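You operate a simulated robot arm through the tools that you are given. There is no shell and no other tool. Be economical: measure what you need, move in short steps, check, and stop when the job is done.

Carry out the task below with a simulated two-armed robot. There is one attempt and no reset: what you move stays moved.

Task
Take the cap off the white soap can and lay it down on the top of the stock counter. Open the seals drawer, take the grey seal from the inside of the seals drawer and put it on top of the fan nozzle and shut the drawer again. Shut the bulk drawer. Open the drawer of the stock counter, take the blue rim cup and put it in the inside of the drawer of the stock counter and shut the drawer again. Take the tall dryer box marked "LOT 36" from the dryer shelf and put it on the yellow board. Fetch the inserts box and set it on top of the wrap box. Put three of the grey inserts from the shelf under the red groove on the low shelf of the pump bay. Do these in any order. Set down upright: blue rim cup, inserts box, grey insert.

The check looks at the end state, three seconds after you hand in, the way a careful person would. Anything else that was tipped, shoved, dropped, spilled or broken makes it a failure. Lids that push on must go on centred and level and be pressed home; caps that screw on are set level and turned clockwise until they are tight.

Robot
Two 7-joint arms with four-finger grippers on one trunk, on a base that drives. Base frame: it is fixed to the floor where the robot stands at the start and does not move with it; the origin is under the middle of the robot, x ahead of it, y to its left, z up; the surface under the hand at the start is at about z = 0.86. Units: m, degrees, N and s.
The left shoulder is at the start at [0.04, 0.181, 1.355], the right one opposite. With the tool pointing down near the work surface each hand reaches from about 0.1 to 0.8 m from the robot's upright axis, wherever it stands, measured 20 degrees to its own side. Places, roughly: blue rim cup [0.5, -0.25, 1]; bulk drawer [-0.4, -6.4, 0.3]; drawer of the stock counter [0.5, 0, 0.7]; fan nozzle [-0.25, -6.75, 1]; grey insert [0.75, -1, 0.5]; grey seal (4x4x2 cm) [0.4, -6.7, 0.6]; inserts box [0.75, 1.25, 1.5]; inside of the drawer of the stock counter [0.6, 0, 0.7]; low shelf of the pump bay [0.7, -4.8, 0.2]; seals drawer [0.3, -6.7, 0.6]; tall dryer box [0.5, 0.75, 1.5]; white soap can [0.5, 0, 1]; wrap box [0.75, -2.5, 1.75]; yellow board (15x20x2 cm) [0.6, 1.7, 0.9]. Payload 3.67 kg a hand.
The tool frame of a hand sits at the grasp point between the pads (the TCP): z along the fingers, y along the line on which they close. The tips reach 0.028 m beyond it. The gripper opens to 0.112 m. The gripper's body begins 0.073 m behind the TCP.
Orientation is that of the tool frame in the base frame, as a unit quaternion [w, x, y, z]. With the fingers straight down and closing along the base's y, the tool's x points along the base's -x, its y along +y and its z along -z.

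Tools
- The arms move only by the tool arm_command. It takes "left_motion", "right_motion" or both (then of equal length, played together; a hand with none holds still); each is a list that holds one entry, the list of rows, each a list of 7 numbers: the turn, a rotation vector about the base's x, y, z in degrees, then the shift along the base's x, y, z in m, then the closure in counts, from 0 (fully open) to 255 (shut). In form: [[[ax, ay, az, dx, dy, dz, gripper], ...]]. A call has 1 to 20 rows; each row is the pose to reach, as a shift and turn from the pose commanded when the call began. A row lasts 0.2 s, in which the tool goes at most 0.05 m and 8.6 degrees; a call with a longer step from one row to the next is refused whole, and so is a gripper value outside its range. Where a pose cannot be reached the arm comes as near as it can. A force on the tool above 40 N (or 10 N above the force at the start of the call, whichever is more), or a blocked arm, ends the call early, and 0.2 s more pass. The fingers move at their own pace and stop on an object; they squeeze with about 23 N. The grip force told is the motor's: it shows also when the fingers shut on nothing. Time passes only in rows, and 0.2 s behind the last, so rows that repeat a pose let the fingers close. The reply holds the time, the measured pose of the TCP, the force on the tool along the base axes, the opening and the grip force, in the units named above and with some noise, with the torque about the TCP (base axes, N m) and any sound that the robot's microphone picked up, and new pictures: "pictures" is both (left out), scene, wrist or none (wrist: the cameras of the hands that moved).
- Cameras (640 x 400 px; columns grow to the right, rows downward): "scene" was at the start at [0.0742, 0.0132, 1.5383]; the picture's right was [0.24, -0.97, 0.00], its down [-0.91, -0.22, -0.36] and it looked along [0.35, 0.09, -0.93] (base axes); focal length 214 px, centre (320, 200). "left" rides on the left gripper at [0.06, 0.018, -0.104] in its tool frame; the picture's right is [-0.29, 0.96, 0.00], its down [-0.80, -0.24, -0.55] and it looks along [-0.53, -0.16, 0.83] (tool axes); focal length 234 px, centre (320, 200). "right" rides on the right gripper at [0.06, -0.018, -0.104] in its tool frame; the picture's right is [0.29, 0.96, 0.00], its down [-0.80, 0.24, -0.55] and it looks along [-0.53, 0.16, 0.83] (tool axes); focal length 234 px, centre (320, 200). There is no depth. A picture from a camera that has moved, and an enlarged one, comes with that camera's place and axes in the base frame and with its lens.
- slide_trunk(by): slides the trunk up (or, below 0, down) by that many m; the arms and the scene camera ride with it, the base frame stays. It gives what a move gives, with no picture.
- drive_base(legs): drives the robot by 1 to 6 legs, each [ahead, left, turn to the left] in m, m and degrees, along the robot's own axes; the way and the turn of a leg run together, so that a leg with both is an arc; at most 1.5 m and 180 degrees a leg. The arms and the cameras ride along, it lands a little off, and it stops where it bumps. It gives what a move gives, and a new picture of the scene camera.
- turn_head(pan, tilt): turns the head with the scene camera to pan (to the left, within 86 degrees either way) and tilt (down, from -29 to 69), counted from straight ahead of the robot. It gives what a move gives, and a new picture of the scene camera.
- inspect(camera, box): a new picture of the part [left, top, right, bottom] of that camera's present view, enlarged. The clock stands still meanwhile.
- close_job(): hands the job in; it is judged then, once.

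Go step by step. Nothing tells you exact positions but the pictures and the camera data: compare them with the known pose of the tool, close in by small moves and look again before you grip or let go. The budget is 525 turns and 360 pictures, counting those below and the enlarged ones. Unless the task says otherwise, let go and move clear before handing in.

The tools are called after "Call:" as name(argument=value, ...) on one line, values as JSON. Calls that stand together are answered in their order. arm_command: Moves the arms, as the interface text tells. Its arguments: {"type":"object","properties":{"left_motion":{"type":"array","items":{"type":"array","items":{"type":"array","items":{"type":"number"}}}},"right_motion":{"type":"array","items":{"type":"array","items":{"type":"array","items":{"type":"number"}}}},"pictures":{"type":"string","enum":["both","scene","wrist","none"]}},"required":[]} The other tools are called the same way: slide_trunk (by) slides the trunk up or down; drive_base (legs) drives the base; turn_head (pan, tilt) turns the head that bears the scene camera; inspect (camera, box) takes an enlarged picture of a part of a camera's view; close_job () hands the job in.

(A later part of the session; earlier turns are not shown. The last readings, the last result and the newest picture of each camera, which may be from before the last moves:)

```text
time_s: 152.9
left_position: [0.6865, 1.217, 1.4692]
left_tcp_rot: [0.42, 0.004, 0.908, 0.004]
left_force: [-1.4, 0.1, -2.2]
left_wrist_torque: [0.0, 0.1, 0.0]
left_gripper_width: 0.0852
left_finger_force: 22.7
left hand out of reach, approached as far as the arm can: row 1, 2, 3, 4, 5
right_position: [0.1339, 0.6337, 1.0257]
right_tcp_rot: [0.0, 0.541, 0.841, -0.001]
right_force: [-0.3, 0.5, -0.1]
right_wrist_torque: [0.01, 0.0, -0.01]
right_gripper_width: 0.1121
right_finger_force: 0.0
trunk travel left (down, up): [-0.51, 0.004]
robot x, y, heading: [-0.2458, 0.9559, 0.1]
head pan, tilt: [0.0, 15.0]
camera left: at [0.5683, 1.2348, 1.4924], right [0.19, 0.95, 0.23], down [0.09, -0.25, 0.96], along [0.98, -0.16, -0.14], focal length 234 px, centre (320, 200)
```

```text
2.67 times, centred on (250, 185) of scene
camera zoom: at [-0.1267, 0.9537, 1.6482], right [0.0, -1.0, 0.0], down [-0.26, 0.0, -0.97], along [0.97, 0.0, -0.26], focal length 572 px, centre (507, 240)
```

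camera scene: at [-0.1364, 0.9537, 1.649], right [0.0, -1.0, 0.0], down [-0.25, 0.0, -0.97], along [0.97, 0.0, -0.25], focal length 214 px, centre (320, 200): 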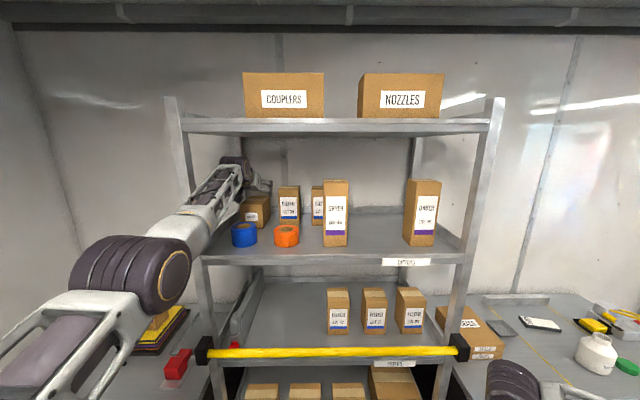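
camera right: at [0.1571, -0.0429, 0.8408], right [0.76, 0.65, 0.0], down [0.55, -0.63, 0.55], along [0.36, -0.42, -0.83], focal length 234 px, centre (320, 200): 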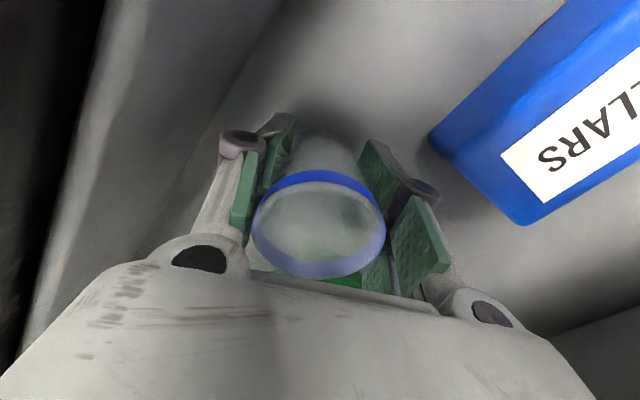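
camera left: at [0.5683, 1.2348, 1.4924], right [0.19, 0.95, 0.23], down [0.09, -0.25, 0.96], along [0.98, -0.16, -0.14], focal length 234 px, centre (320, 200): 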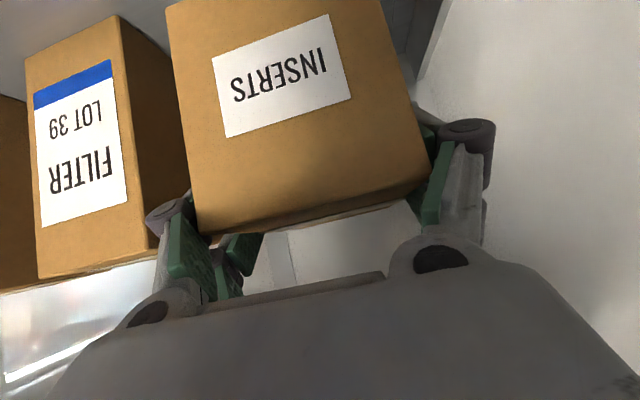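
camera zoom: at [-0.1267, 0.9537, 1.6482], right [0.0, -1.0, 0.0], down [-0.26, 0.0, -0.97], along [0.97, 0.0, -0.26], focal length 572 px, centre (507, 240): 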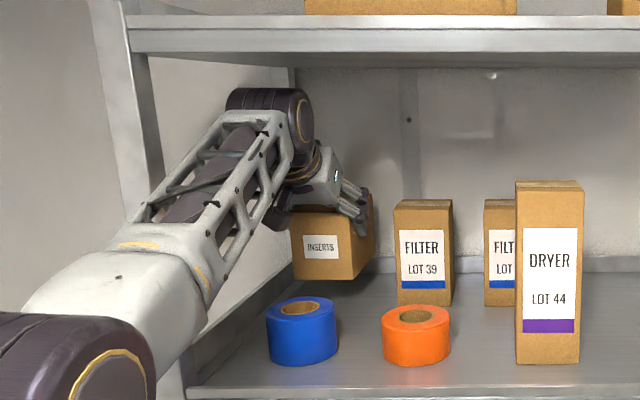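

Lifted, but 2 cm more is needed to pass the tape; the arm is at full reach. I back the base 3 cm (still short of the tape) and raise further.

Call:
drive_base(legs=[[-0.03, 0, 0]])

Call:
arm_command(left_motion=[[[0, 0, 0, 0, 0, 0.01, 240], [0, 0, 0, 0, 0, 0.02, 240], [0, 0, 0, 0, 0, 0.03, 240]]], pictures="none")

Call:
inspect(camera="scene", box=[170, 110, 330, 260])

```text
time_s: 153.7
left_position: [0.6686, 1.2172, 1.4608]
left_tcp_rot: [0.415, 0.004, 0.91, 0.004]
left_force: [1.8, 1.2, -4.4]
left_wrist_torque: [0.05, 0.15, -0.01]
left_gripper_width: 0.0848
left_finger_force: 23.0
right_position: [0.1123, 0.635, 1.0214]
right_tcp_rot: [-0.004, 0.542, 0.84, -0.003]
right_force: [0.6, -0.2, 0.3]
right_wrist_torque: [0.02, 0.12, 0.0]
right_gripper_width: 0.1118
right_finger_force: 0.0
trunk travel left (down, up): [-0.51, 0.004]
robot x, y, heading: [-0.2733, 0.9518, 0.0]
head pan, tilt: [0.0, 15.0]
camera scene: at [-0.1441, 0.9539, 1.6471], right [0.0, -1.0, 0.0], down [-0.27, 0.0, -0.96], along [0.96, 0.0, -0.27], focal length 214 px, centre (320, 200)
```

scene: 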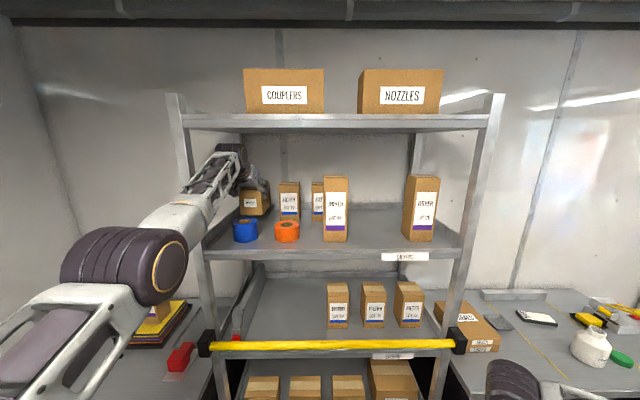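

```text
time_s: 154.5
left_position: [0.6502, 1.2156, 1.4945]
left_tcp_rot: [0.418, 0.004, 0.908, 0.004]
left_force: [-0.1, 0.2, -2.9]
left_wrist_torque: [-0.02, 0.09, 0.02]
left_gripper_width: 0.0851
left_finger_force: 22.7
left hand out of reach, approached as far as the arm can: row 2, 3
right_position: [0.1041, 0.6347, 1.0238]
right_tcp_rot: [0.001, 0.542, 0.841, -0.001]
right_force: [0.3, 0.2, -0.7]
right_wrist_torque: [0.03, -0.01, -0.03]
right_gripper_width: 0.1118
right_finger_force: 0.0
trunk travel left (down, up): [-0.51, 0.004]
robot x, y, heading: [-0.2695, 0.9542, 0.1]
head pan, tilt: [0.0, 15.0]
```

```text
2.67 times, centred on (250, 185) of scene
camera zoom: at [-0.1564, 0.9539, 1.6483], right [0.0, -1.0, 0.0], down [-0.26, 0.0, -0.97], along [0.97, 0.0, -0.26], focal length 572 px, centre (507, 240)
```

zoom: 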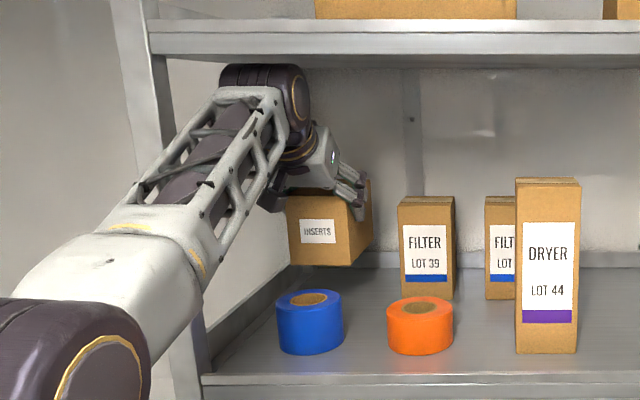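

The box now clears the tape. I withdraw straight back, drifting slightly right off the post.

Call:
drive_base(legs=[[-0.4, -0.03, 0]])

Call:
inspect(camera="left", box=[0, 0, 640, 400])

```text
time_s: 157.1
left_position: [0.2532, 1.1856, 1.4916]
left_tcp_rot: [0.418, 0.005, 0.908, 0.005]
left_force: [-0.1, 0.2, -2.5]
left_wrist_torque: [-0.01, 0.11, -0.01]
left_gripper_width: 0.0851
left_finger_force: 22.7
right_position: [-0.2926, 0.6026, 1.0244]
right_tcp_rot: [-0.001, 0.542, 0.841, 0.0]
right_force: [0.8, -0.4, 0.5]
right_wrist_torque: [-0.02, 0.01, 0.02]
right_gripper_width: 0.1119
right_finger_force: 0.1
trunk travel left (down, up): [-0.51, 0.004]
robot x, y, heading: [-0.6702, 0.9214, 0.3]
head pan, tilt: [0.0, 15.0]
camera scene: at [-0.5522, 0.9231, 1.648], right [0.0, -1.0, 0.0], down [-0.26, 0.0, -0.97], along [0.97, 0.0, -0.26], focal length 214 px, centre (320, 200)
```

scene: 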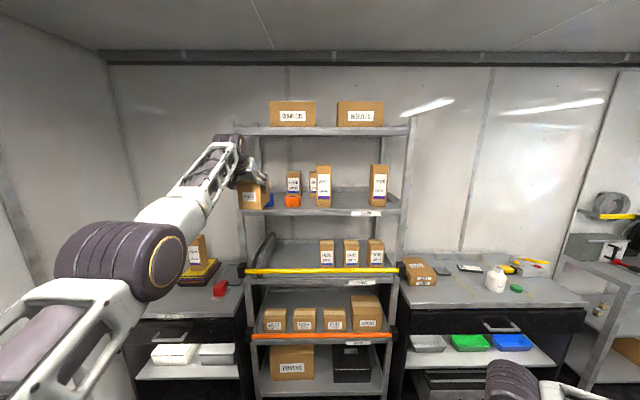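

```text
1.00 times, centred on (320, 200) of left (not enlarged: the box is as wide or as high as the picture)
camera zoom: at [0.134, 1.2034, 1.516], right [0.19, 0.95, 0.23], down [0.1, -0.25, 0.96], along [0.98, -0.16, -0.14], focal length 234 px, centre (320, 200)
```

zoom: 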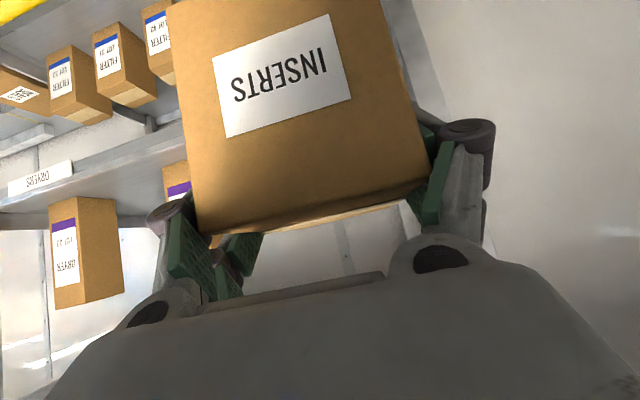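

Inserts box in hand. Now I look along the aisle to the right before driving towards the wrap box (y≈−2.5).

Call:
turn_head(pan=-80, tilt=20)

```text
time_s: 158.6
left_position: [0.2514, 1.1848, 1.4936]
left_tcp_rot: [0.418, 0.005, 0.908, 0.004]
left_force: [0.2, -0.5, -2.4]
left_wrist_torque: [0.01, 0.11, 0.0]
left_gripper_width: 0.0846
left_finger_force: 22.9
right_position: [-0.2938, 0.6041, 1.0244]
right_tcp_rot: [-0.001, 0.541, 0.841, 0.0]
right_force: [0.1, -0.2, 0.4]
right_wrist_torque: [-0.01, 0.0, -0.02]
right_gripper_width: 0.112
right_finger_force: 0.1
trunk travel left (down, up): [-0.51, 0.004]
robot x, y, heading: [-0.6689, 0.9233, 0.3]
head pan, tilt: [-80.0, 20.0]
camera scene: at [-0.6314, 0.8309, 1.6401], right [-0.98, -0.18, 0.0], down [-0.06, 0.34, -0.94], along [0.17, -0.92, -0.34], focal length 214 px, centre (320, 200)
```

scene: 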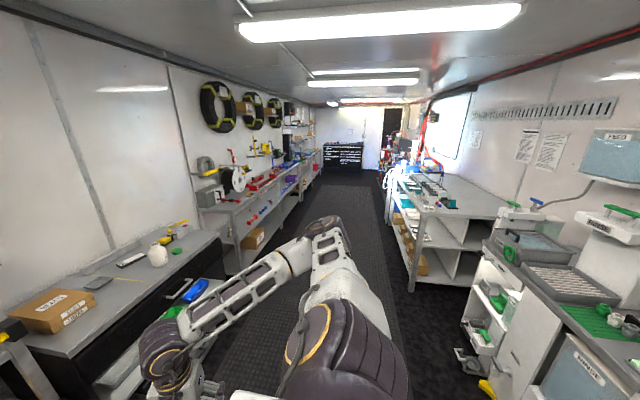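

The aisle is clear. I back a little and drive 3 m along it.

Call:
drive_base(legs=[[-0.08, 0, 0], [0, -1.5, 0], [0, -1.5, 0]])

Call:
turn_head(pan=0, tilt=0)

```text
time_s: 174.2
left_position: [0.1477, -1.8318, 1.493]
left_tcp_rot: [0.418, 0.006, 0.908, 0.004]
left_force: [-0.3, 0.3, -2.5]
left_wrist_torque: [0.0, 0.07, -0.01]
left_gripper_width: 0.0849
left_finger_force: 23.1
right_position: [-0.3985, -2.4132, 1.0245]
right_tcp_rot: [-0.001, 0.542, 0.84, 0.001]
right_force: [-0.2, -0.2, -0.3]
right_wrist_torque: [-0.05, -0.02, -0.01]
right_gripper_width: 0.112
right_finger_force: 0.2
trunk travel left (down, up): [-0.51, 0.004]
robot x, y, heading: [-0.7748, -2.0946, -0.0]
head pan, tilt: [-80.0, 20.0]
camera scene: at [-0.736, -2.1851, 1.6401], right [-0.98, -0.17, 0.0], down [-0.06, 0.34, -0.94], along [0.16, -0.93, -0.34], focal length 214 px, centre (320, 200)
```

scene: 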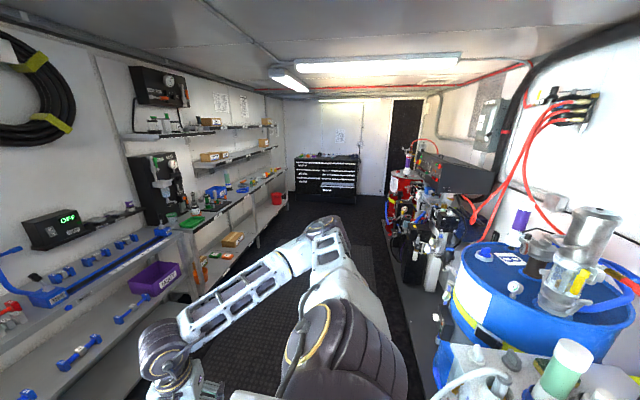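

```text
time_s: 175.8
left_position: [0.1476, -1.8333, 1.4939]
left_tcp_rot: [0.417, 0.006, 0.909, 0.003]
left_force: [-0.3, -0.3, -2.0]
left_wrist_torque: [0.0, 0.08, -0.01]
left_gripper_width: 0.0848
left_finger_force: 23.0
right_position: [-0.3994, -2.4135, 1.0246]
right_tcp_rot: [-0.001, 0.542, 0.84, -0.001]
right_force: [0.6, -0.3, 0.2]
right_wrist_torque: [-0.01, 0.02, 0.0]
right_gripper_width: 0.1118
right_finger_force: 0.2
trunk travel left (down, up): [-0.51, 0.004]
robot x, y, heading: [-0.7761, -2.0959, 0.2]
head pan, tilt: [0.0, 0.0]
camera scene: at [-0.6622, -2.0939, 1.6723], right [0.0, -1.0, 0.0], down [0.0, 0.0, -1.0], along [1.0, 0.0, 0.0], focal length 214 px, centre (320, 200)
```

scene: 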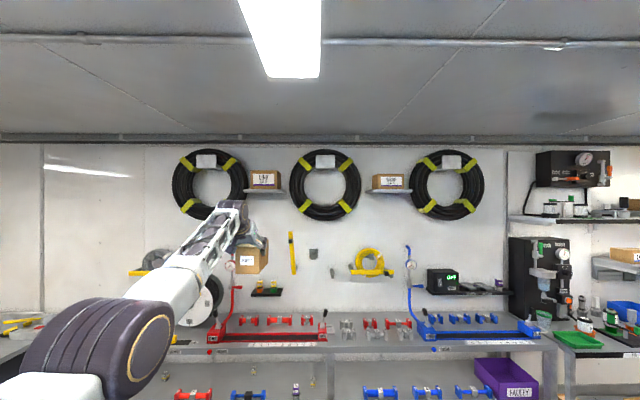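

Call:
inspect(camera="scene", box=[230, 145, 430, 225])

Call:
inspect(camera="scene", box=[350, 160, 430, 210])

```text
3.20 times, centred on (330, 185) of scene
camera zoom: at [-0.6622, -2.0939, 1.6723], right [0.0, -1.0, 0.0], down [0.0, 0.0, -1.0], along [1.0, 0.0, 0.0], focal length 686 px, centre (288, 248)
```

zoom: 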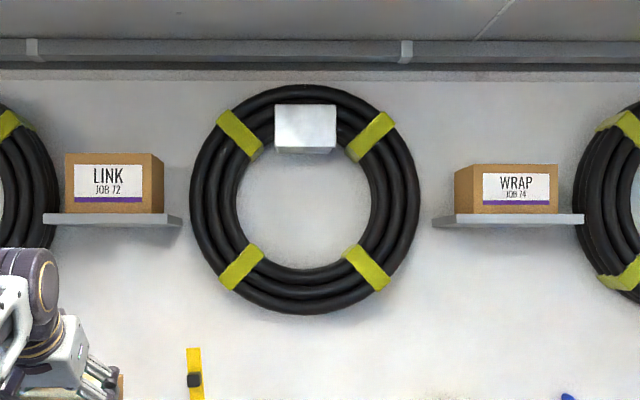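

```text
8.00 times, centred on (390, 185) of scene
camera zoom: at [-0.6622, -2.0939, 1.6723], right [0.0, -1.0, 0.0], down [0.0, 0.0, -1.0], along [1.0, 0.0, 0.0], focal length 1716 px, centre (-240, 320)
```

zoom: 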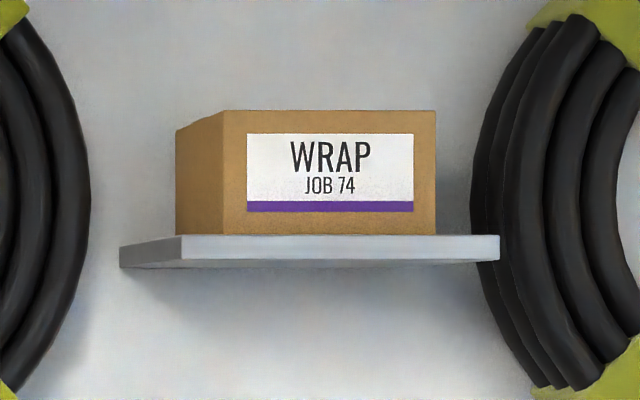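

Wrap box: top ≈1.836, x≈0.68–0.83, y≈−2.454…−2.622. I raise the held box to z≈1.95, tuck the right arm in, then line up.

Call:
arm_command(left_motion=[[[0, 0, 0, -0.022, 0, 0.031, 240], [0, 0, 0, -0.044, 0, 0.062, 240], [0, 0, 0, -0.066, 0, 0.093, 240], [0, 0, 0, -0.088, 0, 0.124, 240], [0, 0, 0, -0.11, 0, 0.155, 240], [0, 0, 0, -0.132, 0, 0.186, 240], [0, 0, 0, -0.154, 0, 0.217, 240], [0, 0, 0, -0.176, 0, 0.248, 240], [0, 0, 0, -0.198, 0, 0.279, 240], [0, 0, 0, -0.22, 0, 0.31, 240], [0, 0, 0, -0.242, 0, 0.341, 240], [0, 0, 0, -0.264, 0, 0.372, 240], [0, 0, 0, -0.286, 0, 0.403, 240], [0, 0, 0, -0.308, 0, 0.434, 240], [0, 0, 0, -0.315, 0, 0.46, 240]]], right_motion=[[[0, 0, 0, -0.012, -0.005, 0.007, 0], [0, 0, 0, -0.024, -0.01, 0.014, 0], [0, 0, 0, -0.036, -0.015, 0.021, 0], [0, 0, 0, -0.048, -0.02, 0.028, 0], [0, 0, 0, -0.06, -0.025, 0.035, 0], [0, 0, 0, -0.072, -0.03, 0.042, 0], [0, 0, 0, -0.084, -0.035, 0.049, 0], [0, 0, 0, -0.096, -0.04, 0.056, 0], [0, 0, 0, -0.108, -0.045, 0.063, 0], [0, 0, 0, -0.12, -0.05, 0.07, 0], [0, 0, 0, -0.132, -0.055, 0.077, 0], [0, 0, 0, -0.144, -0.06, 0.084, 0], [0, 0, 0, -0.156, -0.065, 0.091, 0], [0, 0, 0, -0.168, -0.07, 0.098, 0], [0, 0, 0, -0.17, -0.075, 0.1, 0]]], pictures="both")

```text
time_s: 179.0
left_position: [-0.1893, -1.8226, 1.8982]
left_tcp_rot: [0.419, 0.005, 0.908, 0.004]
left_force: [-0.3, 0.5, -1.9]
left_wrist_torque: [-0.03, 0.1, -0.01]
left_gripper_width: 0.0847
left_finger_force: 22.9
left hand out of reach, approached as far as the arm can: row 12, 13, 14, 15
right_position: [-0.511, -2.5367, 1.1077]
right_tcp_rot: [0.0, 0.542, 0.84, 0.0]
right_force: [-0.5, 0.6, -1.5]
right_wrist_torque: [-0.04, -0.03, 0.01]
right_gripper_width: 0.1118
right_finger_force: 0.1
right hand out of reach, approached as far as the arm can: row 7, 8, 9, 10, 11, 12, 13, 14, 15
trunk travel left (down, up): [-0.51, 0.004]
robot x, y, heading: [-0.774, -2.0942, 0.1]
head pan, tilt: [0.0, 0.0]
camera scene: at [-0.666, -2.0937, 1.6726], right [0.0, -1.0, 0.0], down [0.0, 0.0, -1.0], along [1.0, 0.0, 0.0], focal length 214 px, centre (320, 200)
camera right: at [-0.551, -2.4887, 1.2114], right [0.75, 0.66, 0.0], down [0.55, -0.63, 0.55], along [0.36, -0.42, -0.83], focal length 234 px, centre (320, 200)
camera left: at [-0.309, -1.805, 1.9208], right [0.19, 0.95, 0.23], down [0.09, -0.25, 0.96], along [0.98, -0.16, -0.14], focal length 234 px, centre (320, 200)
```

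scene: 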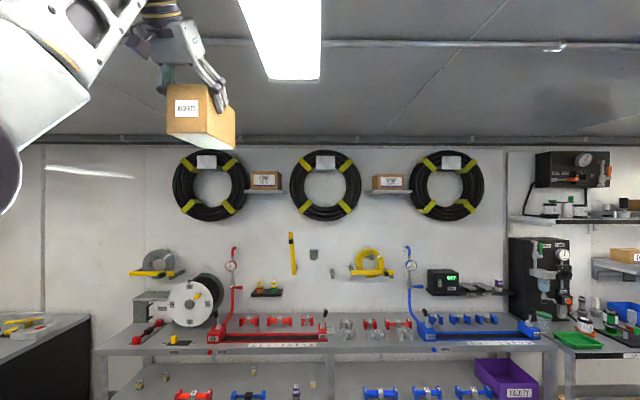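
right: 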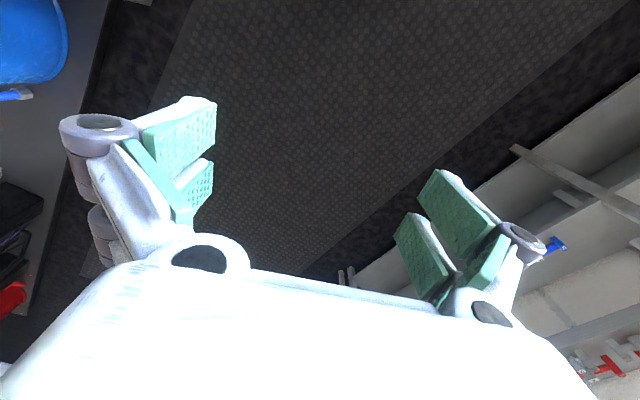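
left: 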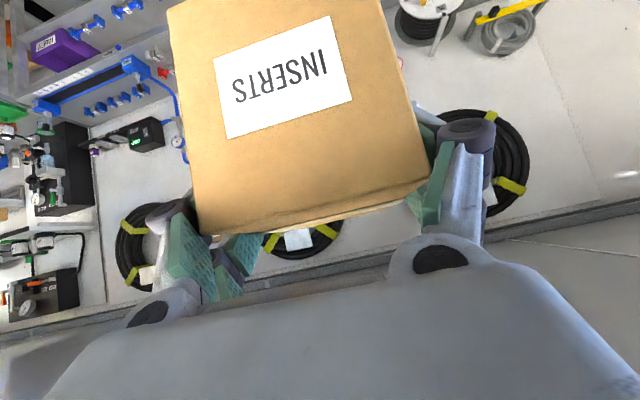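

The arm tops out near 1.90 with this 40° grip, so I'd better re-grip lower. I'll set the box on the free right part of the stock counter and take it again with a level hand. First lower the arm.

Call:
arm_command(left_motion=[[[0, 0, 0, 0.003, 0, -0.039, 240], [0, 0, 0, 0.006, 0, -0.078, 240], [0, 0, 0, 0.009, 0, -0.117, 240], [0, 0, 0, 0.012, 0, -0.156, 240], [0, 0, 0, 0.015, 0, -0.195, 240], [0, 0, 0, 0.018, 0, -0.234, 240], [0, 0, 0, 0.021, 0, -0.273, 240], [0, 0, 0, 0.024, 0, -0.312, 240], [0, 0, 0, 0.027, 0, -0.351, 240], [0, 0, 0, 0.03, 0, -0.39, 240], [0, 0, 0, 0.033, 0, -0.429, 240], [0, 0, 0, 0.036, 0, -0.468, 240], [0, 0, 0, 0.039, 0, -0.507, 240], [0, 0, 0, 0.042, 0, -0.546, 240], [0, 0, 0, 0.045, 0, -0.585, 240], [0, 0, 0, 0.048, 0, -0.624, 240], [0, 0, 0, 0.051, 0, -0.663, 240], [0, 0, 0, 0.054, 0, -0.702, 240], [0, 0, 0, 0.057, 0, -0.741, 240], [0, 0, 0, 0.06, 0, -0.77, 240]]], pictures="none")

Call:
drive_base(legs=[[0, 1.5, 0], [0.0, 0.05, 0]])

Call:
turn_head(pan=20, tilt=35)

```text
time_s: 183.2
left_position: [0.1694, -1.8065, 1.0809]
left_tcp_rot: [0.418, 0.005, 0.908, 0.004]
left_force: [1.1, -0.4, -1.3]
left_wrist_torque: [-0.02, 0.15, 0.02]
left_gripper_width: 0.0847
left_finger_force: 24.0
left hand out of reach, approached as far as the arm can: row 1, 2, 3, 4, 5, 6, 7, 8, 9, 10, 11, 12, 13, 14, 15, 16, 17, 18, 19, 20
right_position: [-0.5067, -2.5364, 1.1076]
right_tcp_rot: [-0.001, 0.542, 0.841, -0.001]
right_force: [-0.2, 0.2, -0.2]
right_wrist_torque: [0.0, 0.01, -0.01]
right_gripper_width: 0.1118
right_finger_force: 0.1
trunk travel left (down, up): [-0.51, 0.004]
robot x, y, heading: [-0.7758, -2.0887, 0.1]
head pan, tilt: [0.0, 0.0]
```

```text
time_s: 191.3
left_position: [0.1639, -0.2758, 1.0851]
left_tcp_rot: [0.418, 0.006, 0.908, 0.007]
left_force: [0.0, -2.4, -3.0]
left_wrist_torque: [0.06, 0.12, 0.09]
left_gripper_width: 0.0851
left_finger_force: 22.5
right_position: [-0.5115, -1.0046, 1.103]
right_tcp_rot: [-0.003, 0.542, 0.841, 0.004]
right_force: [0.6, -1.3, -0.4]
right_wrist_torque: [0.09, 0.02, -0.02]
right_gripper_width: 0.1118
right_finger_force: 0.1
trunk travel left (down, up): [-0.51, 0.004]
robot x, y, heading: [-0.7735, -0.5564, 0.5]
head pan, tilt: [0.0, 0.0]
camera scene: at [-0.6673, -0.5669, 1.6723], right [0.0, -1.0, -0.01], down [0.0, 0.01, -1.0], along [1.0, 0.0, 0.0], focal length 214 px, centre (320, 200)
```

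scene: 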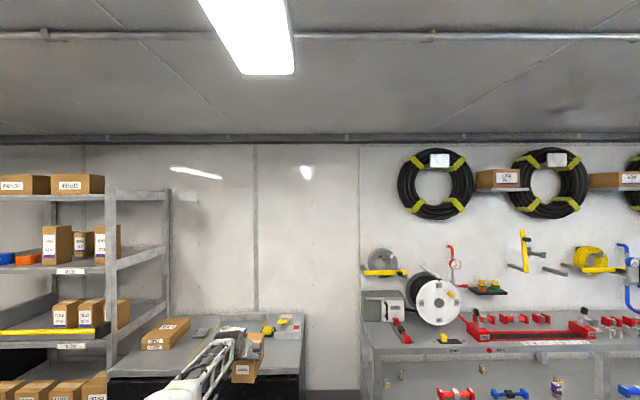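

```text
time_s: 192.3
left_position: [0.1647, -0.2662, 1.0821]
left_tcp_rot: [0.419, 0.004, 0.908, 0.004]
left_force: [0.6, -1.0, -2.9]
left_wrist_torque: [0.0, 0.09, -0.02]
left_gripper_width: 0.0847
left_finger_force: 22.9
right_position: [-0.5098, -0.9963, 1.107]
right_tcp_rot: [-0.001, 0.542, 0.841, -0.001]
right_force: [1.3, 0.0, -0.7]
right_wrist_torque: [0.03, 0.0, 0.01]
right_gripper_width: 0.112
right_finger_force: 0.0
trunk travel left (down, up): [-0.51, 0.004]
robot x, y, heading: [-0.7782, -0.5562, 0.3]
head pan, tilt: [20.0, 35.0]
camera scene: at [-0.6742, -0.5234, 1.6162], right [0.35, -0.94, 0.0], down [-0.54, -0.2, -0.82], along [0.77, 0.28, -0.57], focal length 214 px, centre (320, 200)
```

scene: 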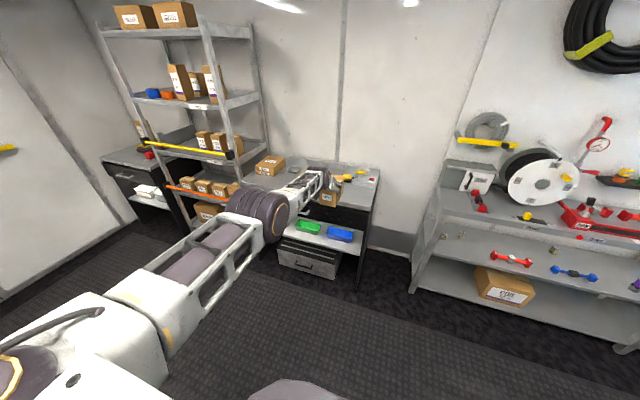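

Call:
arm_command(left_motion=[[[0, 0, 0, -0.03, 0, 0, 240], [0, 0, 0, -0.06, 0, 0, 240], [0, 0, 0, -0.09, 0, 0, 240], [0, 0, 0, -0.12, 0, 0, 240], [0, 0, 0, -0.15, 0, 0, 240]]], pictures="none")

Call:
drive_base(legs=[[0.405, -0.035, 0]])

Call:
inspect(camera="scene", box=[200, 120, 440, 270])

```text
time_s: 193.5
left_position: [0.157, -0.2569, 1.0549]
left_tcp_rot: [0.418, 0.005, 0.908, 0.004]
left_force: [-0.2, -0.9, -3.9]
left_wrist_torque: [-0.04, 0.05, 0.01]
left_gripper_width: 0.0848
left_finger_force: 22.7
left hand out of reach, approached as far as the arm can: row 1, 2, 3, 4, 5
right_position: [-0.5101, -0.9974, 1.1062]
right_tcp_rot: [-0.001, 0.541, 0.841, 0.0]
right_force: [-0.1, 0.7, 0.3]
right_wrist_torque: [0.01, 0.02, -0.03]
right_gripper_width: 0.1119
right_finger_force: 0.0
trunk travel left (down, up): [-0.51, 0.004]
robot x, y, heading: [-0.7794, -0.5555, 0.2]
head pan, tilt: [20.0, 35.0]
```

```text
time_s: 196.1
left_position: [0.5615, -0.2916, 1.0597]
left_tcp_rot: [0.421, 0.006, 0.907, 0.002]
left_force: [-8.8, 4.1, 26.0]
left_wrist_torque: [-0.28, 2.05, -0.4]
left_gripper_width: 0.0888
left_finger_force: 22.8
right_position: [-0.1079, -1.0311, 1.1079]
right_tcp_rot: [0.001, 0.541, 0.841, 0.001]
right_force: [-1.3, 0.2, 0.7]
right_wrist_torque: [0.01, 0.01, -0.02]
right_gripper_width: 0.1118
right_finger_force: 0.1
trunk travel left (down, up): [-0.51, 0.004]
robot x, y, heading: [-0.3705, -0.5876, 0.2]
head pan, tilt: [20.0, 35.0]
camera scene: at [-0.2739, -0.5586, 1.6166], right [0.35, -0.94, 0.0], down [-0.54, -0.2, -0.82], along [0.77, 0.28, -0.57], focal length 214 px, centre (320, 200)
```

scene: 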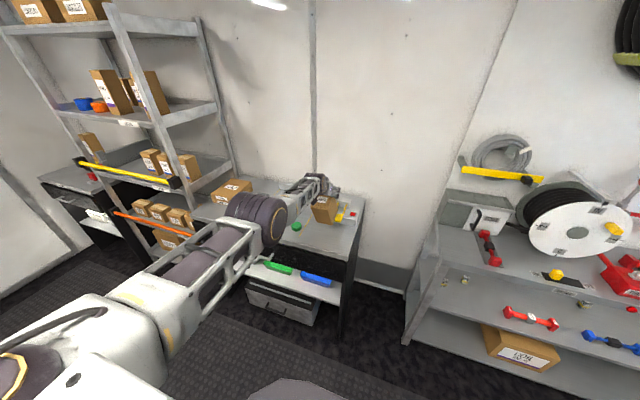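

```text
2.67 times, centred on (320, 195) of scene
camera zoom: at [-0.2739, -0.5586, 1.6166], right [0.35, -0.94, 0.0], down [-0.54, -0.2, -0.82], along [0.77, 0.28, -0.57], focal length 572 px, centre (320, 213)
```

zoom: 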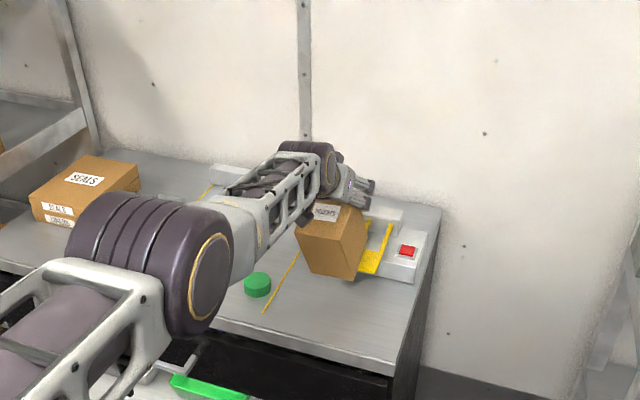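

The arm had not retracted and the box now presses on the yellow/white device. I lift it off gently first.

Call:
arm_command(left_motion=[[[0, 0, 0, 0, 0, 0.01, 240], [0, 0, 0, 0, 0, 0.02, 240], [0, 0, 0, 0, 0, 0.03, 240], [0, 0, 0, 0, 0, 0.045, 240]]], pictures="none")

Call:
inspect(camera="scene", box=[270, 150, 390, 250])

```text
time_s: 197.1
left_position: [0.5741, -0.2913, 1.0994]
left_tcp_rot: [0.418, 0.005, 0.908, 0.004]
left_force: [-0.3, -0.5, -1.4]
left_wrist_torque: [-0.02, -0.08, -0.02]
left_gripper_width: 0.0865
left_finger_force: 22.9
left hand out of reach, approached as far as the arm can: row 2, 3, 4
right_position: [-0.1039, -1.0302, 1.1071]
right_tcp_rot: [-0.001, 0.542, 0.841, 0.001]
right_force: [0.1, -0.5, 0.1]
right_wrist_torque: [0.0, 0.02, 0.0]
right_gripper_width: 0.1121
right_finger_force: 0.0
trunk travel left (down, up): [-0.51, 0.004]
robot x, y, heading: [-0.3737, -0.5861, 0.3]
head pan, tilt: [20.0, 35.0]
```

```text
4.00 times, centred on (330, 200) of scene
camera zoom: at [-0.2679, -0.5579, 1.6162], right [0.35, -0.94, 0.0], down [-0.54, -0.2, -0.82], along [0.77, 0.28, -0.57], focal length 858 px, centre (280, 200)
```

zoom: 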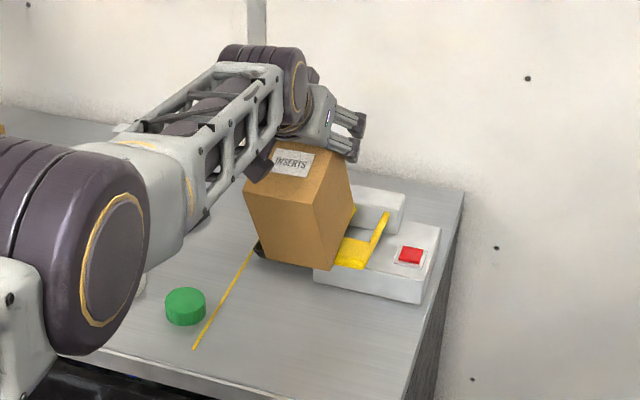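

Lifted free; the box rotated a little in the grip, which re-gripping will fix. I back off and inspect the device.

Call:
drive_base(legs=[[-0.25, 0, 0]])

Call:
inspect(camera="scene", box=[290, 140, 410, 230])

```text
time_s: 198.9
left_position: [0.3255, -0.29, 1.0972]
left_tcp_rot: [0.418, 0.004, 0.909, 0.004]
left_force: [-0.1, -0.2, -2.8]
left_wrist_torque: [0.03, -0.15, 0.0]
left_gripper_width: 0.086
left_finger_force: 22.9
right_position: [-0.3507, -1.031, 1.1062]
right_tcp_rot: [-0.001, 0.541, 0.841, -0.001]
right_force: [-0.7, 0.5, -0.8]
right_wrist_torque: [-0.02, 0.04, 0.0]
right_gripper_width: 0.1117
right_finger_force: 0.1
trunk travel left (down, up): [-0.51, 0.004]
robot x, y, heading: [-0.6156, -0.5898, 0.5]
head pan, tilt: [20.0, 35.0]
camera scene: at [-0.5152, -0.5588, 1.616], right [0.35, -0.94, 0.0], down [-0.54, -0.2, -0.82], along [0.77, 0.28, -0.58], focal length 214 px, centre (320, 200)
```

scene: 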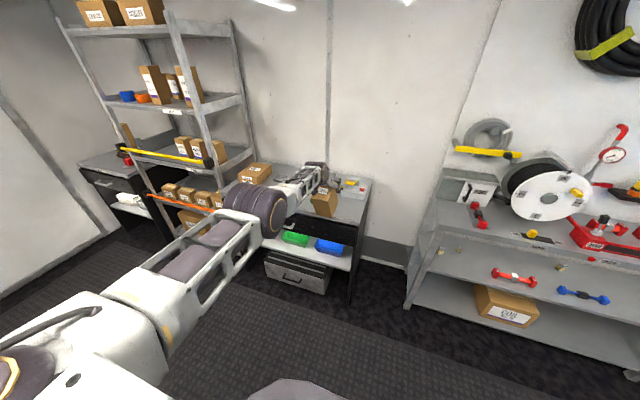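

```text
4.44 times, centred on (350, 185) of scene
camera zoom: at [-0.5152, -0.5588, 1.616], right [0.35, -0.94, 0.0], down [-0.54, -0.2, -0.82], along [0.77, 0.28, -0.58], focal length 953 px, centre (187, 267)
```

zoom: 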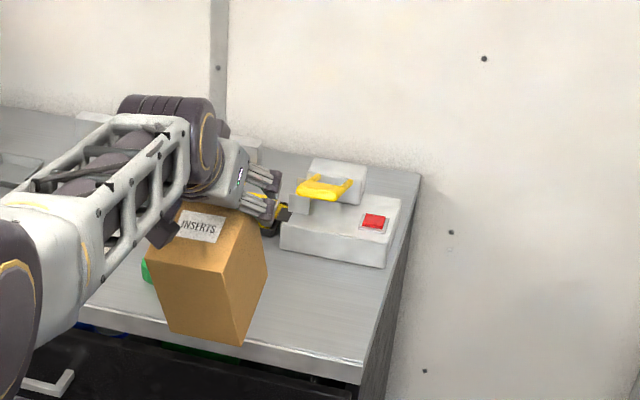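

The device looks the same. The box has swung in the grip with its bottom towards the robot, which in fact suits a level hand. I look with the hand camera.

Call:
inspect(camera="left", box=[0, 0, 640, 400])

```text
1.00 times, centred on (320, 200) of left (not enlarged: the box is as wide or as high as the picture)
camera zoom: at [0.206, -0.2724, 1.1208], right [0.19, 0.95, 0.23], down [0.1, -0.25, 0.96], along [0.98, -0.16, -0.14], focal length 234 px, centre (320, 200)
```

zoom: 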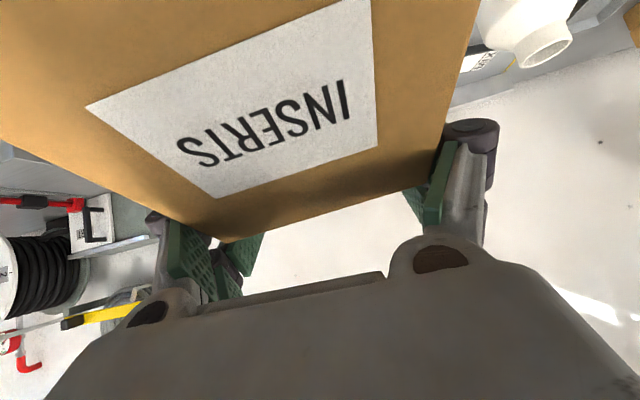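

Geometry says the box turned about 60° in the grip. I back off, then rotate the hand upward ~55° to level the box and look.

Call:
drive_base(legs=[[-0.15, 0, 0]])

Call:
arm_command(left_motion=[[[0, -7, 0, -0.02, 0, 0.02, 250], [0, -14, 0, -0.04, 0, 0.04, 250], [0, -21, 0, -0.06, 0, 0.06, 250], [0, -28, 0, -0.08, 0, 0.08, 250], [0, -35, 0, -0.1, 0, 0.1, 250], [0, -42, 0, -0.12, 0, 0.12, 250], [0, -49, 0, -0.14, 0, 0.14, 250], [0, -55, 0, -0.16, 0, 0.15, 250]]], pictures="both")

```text
time_s: 200.3
left_position: [0.1745, -0.2906, 1.0969]
left_tcp_rot: [0.417, 0.004, 0.909, 0.004]
left_force: [0.1, -0.4, -3.1]
left_wrist_torque: [0.02, -0.15, 0.02]
left_gripper_width: 0.086
left_finger_force: 22.9
right_position: [-0.5004, -1.0321, 1.1057]
right_tcp_rot: [-0.001, 0.54, 0.841, -0.002]
right_force: [-0.6, -1.0, 0.4]
right_wrist_torque: [0.02, 0.03, 0.0]
right_gripper_width: 0.1121
right_finger_force: 0.1
trunk travel left (down, up): [-0.51, 0.004]
robot x, y, heading: [-0.7695, -0.5884, 0.6]
head pan, tilt: [20.0, 35.0]
camera scene: at [-0.6653, -0.5597, 1.6159], right [0.35, -0.94, 0.0], down [-0.54, -0.2, -0.82], along [0.77, 0.29, -0.58], focal length 214 px, centre (320, 200)
```

scene: 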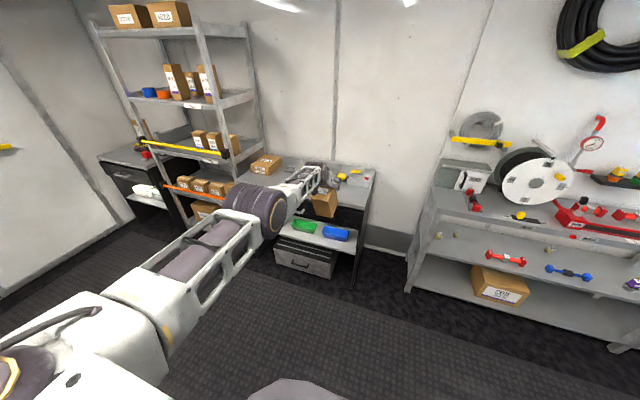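

```text
time_s: 202.3
left_position: [0.1859, -0.3106, 1.1657]
left_tcp_rot: [0.764, 0.064, 0.64, -0.053]
left_force: [0.5, 0.2, -2.8]
left_wrist_torque: [0.02, 0.08, -0.02]
left_gripper_width: 0.0851
left_finger_force: 22.8
left hand out of reach, approached as far as the arm can: row 1, 2, 3, 4, 5, 6, 7, 8
right_position: [-0.5034, -1.0308, 1.1062]
right_tcp_rot: [-0.001, 0.54, 0.842, 0.0]
right_force: [-0.4, -0.1, -1.0]
right_wrist_torque: [0.01, -0.04, -0.02]
right_gripper_width: 0.112
right_finger_force: 0.1
trunk travel left (down, up): [-0.51, 0.004]
robot x, y, heading: [-0.7739, -0.5918, 0.4]
head pan, tilt: [20.0, 35.0]
stopped in row 8 (left hand): the arm was blocked; the commanded pose is now the measured one
camera scene: at [-0.6687, -0.5602, 1.6162], right [0.35, -0.94, 0.0], down [-0.54, -0.2, -0.82], along [0.77, 0.29, -0.57], focal length 214 px, centre (320, 200)
camera left: at [0.0962, -0.2764, 1.0899], right [0.1, 0.94, 0.31], down [-0.72, -0.15, 0.68], along [0.69, -0.29, 0.66], focal length 234 px, centre (320, 200)
```

scene: 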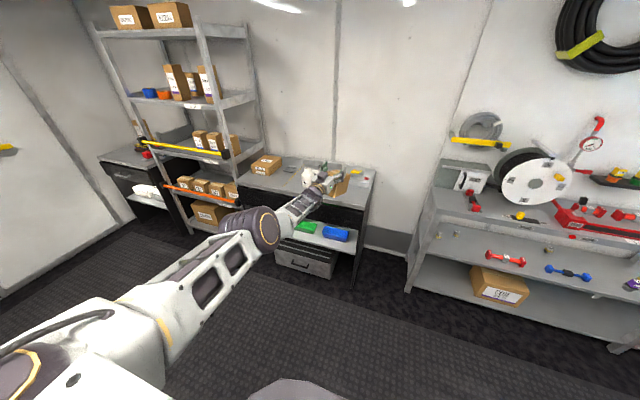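
left: 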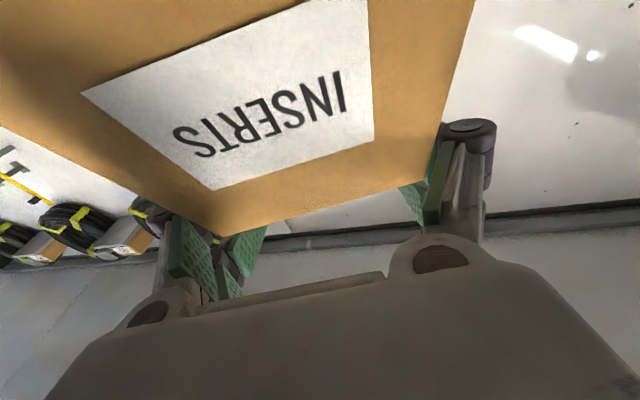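

The arm got stuck stretched out. I try raising it with a small retraction while correcting the roll/yaw.

Call:
arm_command(left_motion=[[[-0.4, 0, 2, -0.01, 0.01, 0.035, 250], [-0.8, 0, 4, -0.02, 0.02, 0.07, 250], [-1.2, 0, 6, -0.03, 0.03, 0.105, 250], [-1.5, 0, 8, -0.04, 0.04, 0.14, 250], [-1.7, 0, 9.4, -0.05, 0.05, 0.175, 250], [-1.7, 0, 9.4, -0.06, 0.05, 0.21, 250], [-1.7, 0, 9.4, -0.08, 0.05, 0.245, 250], [-1.7, 0, 9.4, -0.1, 0.05, 0.28, 250]]], pictures="scene")

```text
time_s: 204.2
left_position: [0.2321, -0.2559, 1.4414]
left_tcp_rot: [0.766, -0.001, 0.642, 0.001]
left_force: [-0.2, 0.1, -4.1]
left_wrist_torque: [-0.01, -0.01, 0.04]
left_gripper_width: 0.0848
left_finger_force: 23.0
left hand out of reach, approached as far as the arm can: row 1, 2, 3, 4, 5, 6, 7, 8
right_position: [-0.504, -1.0311, 1.1077]
right_tcp_rot: [-0.001, 0.54, 0.842, 0.0]
right_force: [-0.1, 1.4, 0.4]
right_wrist_torque: [0.0, 0.0, -0.03]
right_gripper_width: 0.1121
right_finger_force: 0.1
trunk travel left (down, up): [-0.51, 0.004]
robot x, y, heading: [-0.776, -0.5887, 0.5]
head pan, tilt: [20.0, 35.0]
camera scene: at [-0.6695, -0.5602, 1.6163], right [0.35, -0.94, 0.0], down [-0.54, -0.2, -0.82], along [0.77, 0.29, -0.57], focal length 214 px, centre (320, 200)
```

scene: 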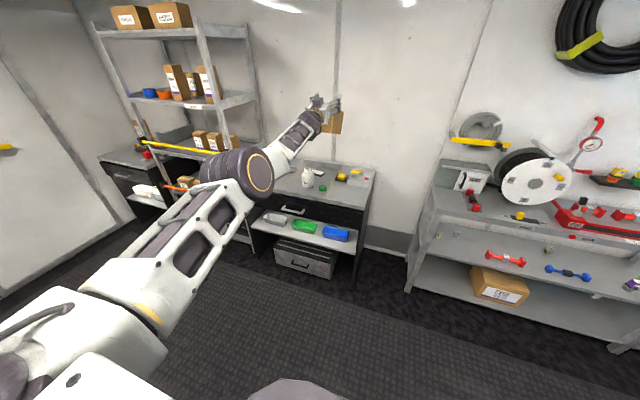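

Call:
arm_command(left_motion=[[[0, 0, 0, -0.045, 0, 0, 250], [0, 0, 0, -0.09, 0, 0, 250], [0, 0, 0, -0.135, 0, 0, 250], [0, 0, 0, -0.18, 0, 0, 250], [0, 0, 0, -0.225, 0, 0, 250], [0, 0, 0, -0.27, 0, 0, 250], [0, 0, 0, -0.27, 0, 0, 250]]], pictures="scene")

```text
time_s: 205.8
left_position: [0.2326, -0.2422, 1.4318]
left_tcp_rot: [0.767, 0.0, 0.642, 0.001]
left_force: [0.3, -0.4, -2.7]
left_wrist_torque: [-0.02, 0.02, 0.0]
left_gripper_width: 0.085
left_finger_force: 23.3
left hand out of reach, approached as far as the arm can: row 1, 2, 3, 4, 5, 6, 7
right_position: [-0.5022, -1.0317, 1.1072]
right_tcp_rot: [-0.002, 0.54, 0.842, 0.0]
right_force: [-0.7, 1.3, 1.5]
right_wrist_torque: [0.01, 0.01, -0.01]
right_gripper_width: 0.1123
right_finger_force: 0.1
trunk travel left (down, up): [-0.51, 0.004]
robot x, y, heading: [-0.7703, -0.5922, 0.3]
head pan, tilt: [20.0, 35.0]
camera scene: at [-0.6682, -0.5598, 1.6162], right [0.35, -0.94, 0.0], down [-0.54, -0.2, -0.82], along [0.77, 0.29, -0.57], focal length 214 px, centre (320, 200)
```

scene: 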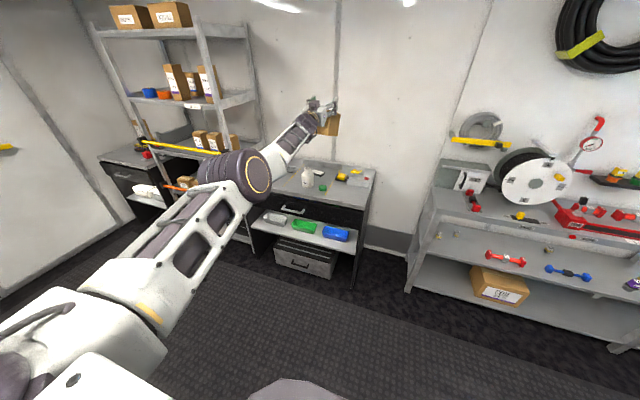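

Call:
arm_command(left_motion=[[[0, 0, 0, -0.01, 0.04, -0.01, 250], [0, 0, 0, -0.02, 0.08, -0.02, 250], [0, 0, 0, -0.03, 0.12, -0.03, 250], [0, 0, 0, -0.05, 0.15, -0.04, 250], [0, 0, 0, -0.08, 0.18, -0.05, 250], [0, 0, 0, -0.11, 0.21, -0.06, 250], [0, 0, 0, -0.14, 0.24, -0.07, 250], [0, 0, 0, -0.17, 0.27, -0.08, 250], [0, 0, 0, -0.2, 0.3, -0.09, 250], [0, 0, 0, -0.23, 0.32, -0.1, 250]]], pictures="scene")

```text
time_s: 207.9
left_position: [0.0718, 0.1272, 1.325]
left_tcp_rot: [0.768, 0.0, 0.641, -0.001]
left_force: [1.0, -1.2, -3.2]
left_wrist_torque: [0.02, 0.02, -0.01]
left_gripper_width: 0.0847
left_finger_force: 23.0
left hand out of reach, approached as far as the arm can: row 1, 2, 3, 4, 5, 6, 7, 8, 9, 10
right_position: [-0.5042, -1.031, 1.1079]
right_tcp_rot: [0.0, 0.541, 0.841, -0.001]
right_force: [-0.1, 0.2, -0.7]
right_wrist_torque: [-0.02, -0.01, 0.0]
right_gripper_width: 0.112
right_finger_force: 0.0
trunk travel left (down, up): [-0.51, 0.004]
robot x, y, heading: [-0.7674, -0.5895, 0.5]
head pan, tilt: [20.0, 35.0]
camera scene: at [-0.6693, -0.5579, 1.6162], right [0.35, -0.94, 0.0], down [-0.54, -0.2, -0.82], along [0.77, 0.28, -0.57], focal length 214 px, centre (320, 200)
```

scene: 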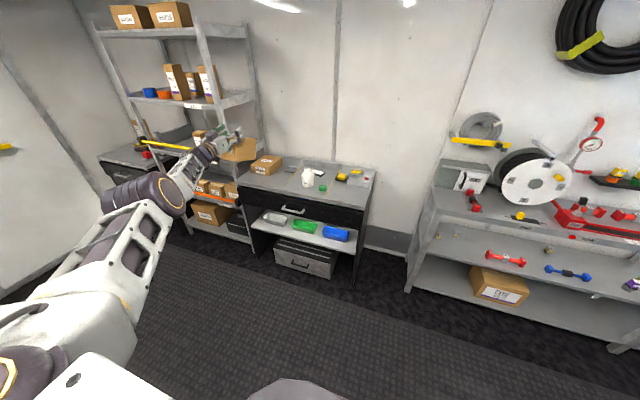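

Call:
arm_command(left_motion=[[[0, 0, 0, 0.0, -0.045, 0, 250], [0, 0, 0, 0.0, -0.09, 0, 250], [0, 0, 0, 0, -0.135, 0, 250], [0, 0, 0, 0, -0.18, 0, 250], [0, 0, 0, 0, -0.22, 0, 250], [0, 0, 0, 0, -0.26, 0, 250], [0, 0, 0, 0, -0.3, 0, 250]]], pictures="none")

```text
time_s: 209.6
left_position: [0.2026, -0.1617, 1.2767]
left_tcp_rot: [0.766, 0.0, 0.643, 0.0]
left_force: [0.1, 1.8, -3.0]
left_wrist_torque: [0.02, 0.06, -0.07]
left_gripper_width: 0.0848
left_finger_force: 22.8
left hand out of reach, approached as far as the arm can: row 1, 2, 3, 4, 5, 6, 7
right_position: [-0.5031, -1.0337, 1.1063]
right_tcp_rot: [-0.001, 0.541, 0.841, 0.0]
right_force: [-0.1, -0.6, -0.5]
right_wrist_torque: [0.08, 0.02, 0.02]
right_gripper_width: 0.1118
right_finger_force: 0.0
trunk travel left (down, up): [-0.51, 0.004]
robot x, y, heading: [-0.7718, -0.5907, 0.1]
head pan, tilt: [20.0, 35.0]
```

Still stretched. I try bending the chain by pitching the hand down while pulling in.

Call:
arm_command(left_motion=[[[0, 8, 0, 0, 0, 0.0, 250], [0, 16, 0, 0, 0, 0.0, 250], [0, 24, 0, 0, 0, 0, 250], [0, 32, 0, 0, 0, 0, 250], [0, 40, 0, 0, 0, 0, 250], [0, 48, 0, 0, 0, 0, 250], [0, 56, 0, 0, 0, 0, 250], [0, 64, 0, 0, 0, 0, 250], [0, 72, 0, 0, 0, 0, 250], [0, 80, 0, 0, 0, 0, 250]]], pictures="scene")

```text
time_s: 211.8
left_position: [0.0716, -0.1754, 1.2649]
left_tcp_rot: [0.173, 0.0, 0.985, 0.001]
left_force: [-0.1, -2.4, -3.6]
left_wrist_torque: [0.16, -0.28, 0.08]
left_gripper_width: 0.0846
left_finger_force: 22.7
left hand out of reach, approached as far as the arm can: row 1, 2, 3, 5, 6, 7, 8, 9, 10
right_position: [-0.504, -1.0327, 1.1071]
right_tcp_rot: [-0.001, 0.54, 0.842, 0.0]
right_force: [-0.5, -0.1, 0.2]
right_wrist_torque: [0.0, -0.06, -0.02]
right_gripper_width: 0.1121
right_finger_force: 0.0
trunk travel left (down, up): [-0.51, 0.004]
robot x, y, heading: [-0.7707, -0.5883, 0.5]
head pan, tilt: [20.0, 35.0]
camera scene: at [-0.6697, -0.5606, 1.6163], right [0.35, -0.94, 0.0], down [-0.54, -0.2, -0.82], along [0.77, 0.29, -0.57], focal length 214 px, centre (320, 200)
```

scene: 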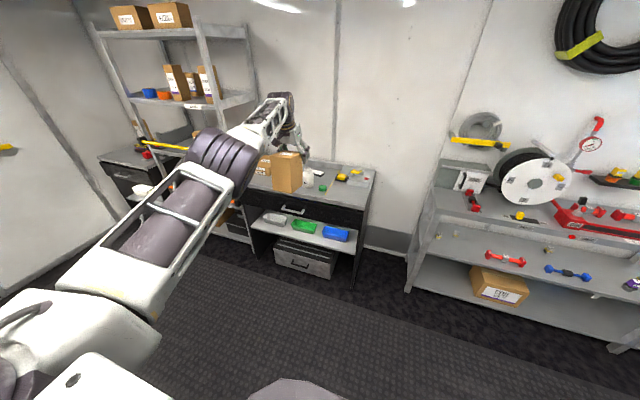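

Progress: the chain bends now. I bring it down and in further.

Call:
arm_command(left_motion=[[[0, 0, 0, 0.02, 0, -0.03, 250], [0, 0, 0, 0.04, 0, -0.06, 250], [0, 0, 0, 0.06, 0, -0.09, 250], [0, 0, 0, 0.08, 0, -0.12, 250], [0, 0, 0, 0.1, 0, -0.15, 250], [0, 0, 0, 0.12, 0, -0.18, 250], [0, 0, 0, 0.14, 0, -0.2, 250]]], pictures="scene")

```text
time_s: 213.3
left_position: [0.0818, -0.2008, 1.113]
left_tcp_rot: [0.176, 0.0, 0.984, 0.001]
left_force: [0.2, -1.0, -2.6]
left_wrist_torque: [0.0, -0.19, 0.02]
left_gripper_width: 0.0845
left_finger_force: 22.8
left hand out of reach, approached as far as the arm can: row 1, 2, 3, 4, 5, 6, 7
right_position: [-0.5026, -1.0334, 1.1079]
right_tcp_rot: [-0.001, 0.54, 0.842, -0.001]
right_force: [0.3, -0.3, 0.6]
right_wrist_torque: [0.0, -0.01, -0.01]
right_gripper_width: 0.1119
right_finger_force: 0.1
trunk travel left (down, up): [-0.51, 0.004]
robot x, y, heading: [-0.771, -0.5855, 0.4]
head pan, tilt: [20.0, 35.0]
camera scene: at [-0.6688, -0.561, 1.6163], right [0.35, -0.94, 0.0], down [-0.54, -0.2, -0.82], along [0.77, 0.29, -0.57], focal length 214 px, centre (320, 200)
```

scene: 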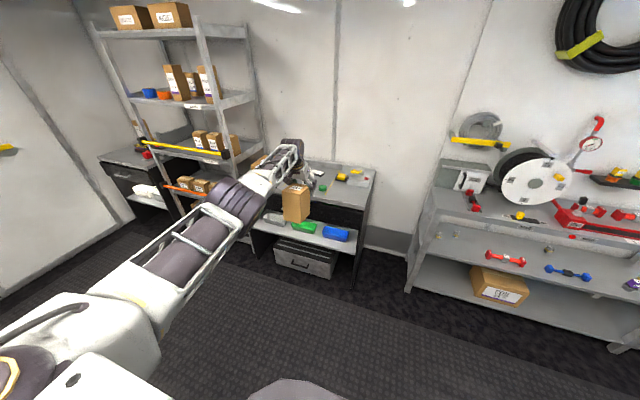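

I move the commanded pose back out to where the hand actually is, so the solver regains a consistent state, then swing down-right to flex the elbow.

Call:
arm_command(left_motion=[[[0, 0, 0, 0.05, 0, -0.0, 250], [0, 0, 0, 0.1, 0, 0, 250], [0, 0, 0, 0.15, 0, 0, 250], [0, 0, 0, 0.2, 0, 0, 250], [0, 0, 0, 0.25, 0, 0, 250], [0, 0, 0, 0.29, 0.01, 0, 250], [0, 0, 0, 0.32, 0.01, -0.02, 250], [0, 0, 0, 0.33, 0.02, -0.046, 250], [0, 0, 0, 0.31, -0.02, -0.06, 250], [0, 0, 0, 0.29, -0.06, -0.07, 250], [0, 0, 0, 0.27, -0.1, -0.08, 250], [0, 0, 0, 0.25, -0.14, -0.09, 250]]], pictures="none")

```text
time_s: 215.9
left_position: [0.0859, -0.2997, 1.0603]
left_tcp_rot: [0.175, -0.001, 0.985, 0.001]
left_force: [-0.6, 0.6, -3.9]
left_wrist_torque: [-0.01, -0.23, -0.03]
left_gripper_width: 0.0841
left_finger_force: 23.0
left hand out of reach, approached as far as the arm can: row 1, 2, 3, 4, 5, 6, 7, 8, 9, 10, 11, 12
right_position: [-0.5038, -1.0288, 1.1086]
right_tcp_rot: [-0.001, 0.54, 0.841, 0.0]
right_force: [-0.5, 0.2, 0.2]
right_wrist_torque: [0.01, -0.02, 0.03]
right_gripper_width: 0.112
right_finger_force: 0.1
trunk travel left (down, up): [-0.51, 0.004]
robot x, y, heading: [-0.7648, -0.592, 0.5]
head pan, tilt: [20.0, 35.0]
```

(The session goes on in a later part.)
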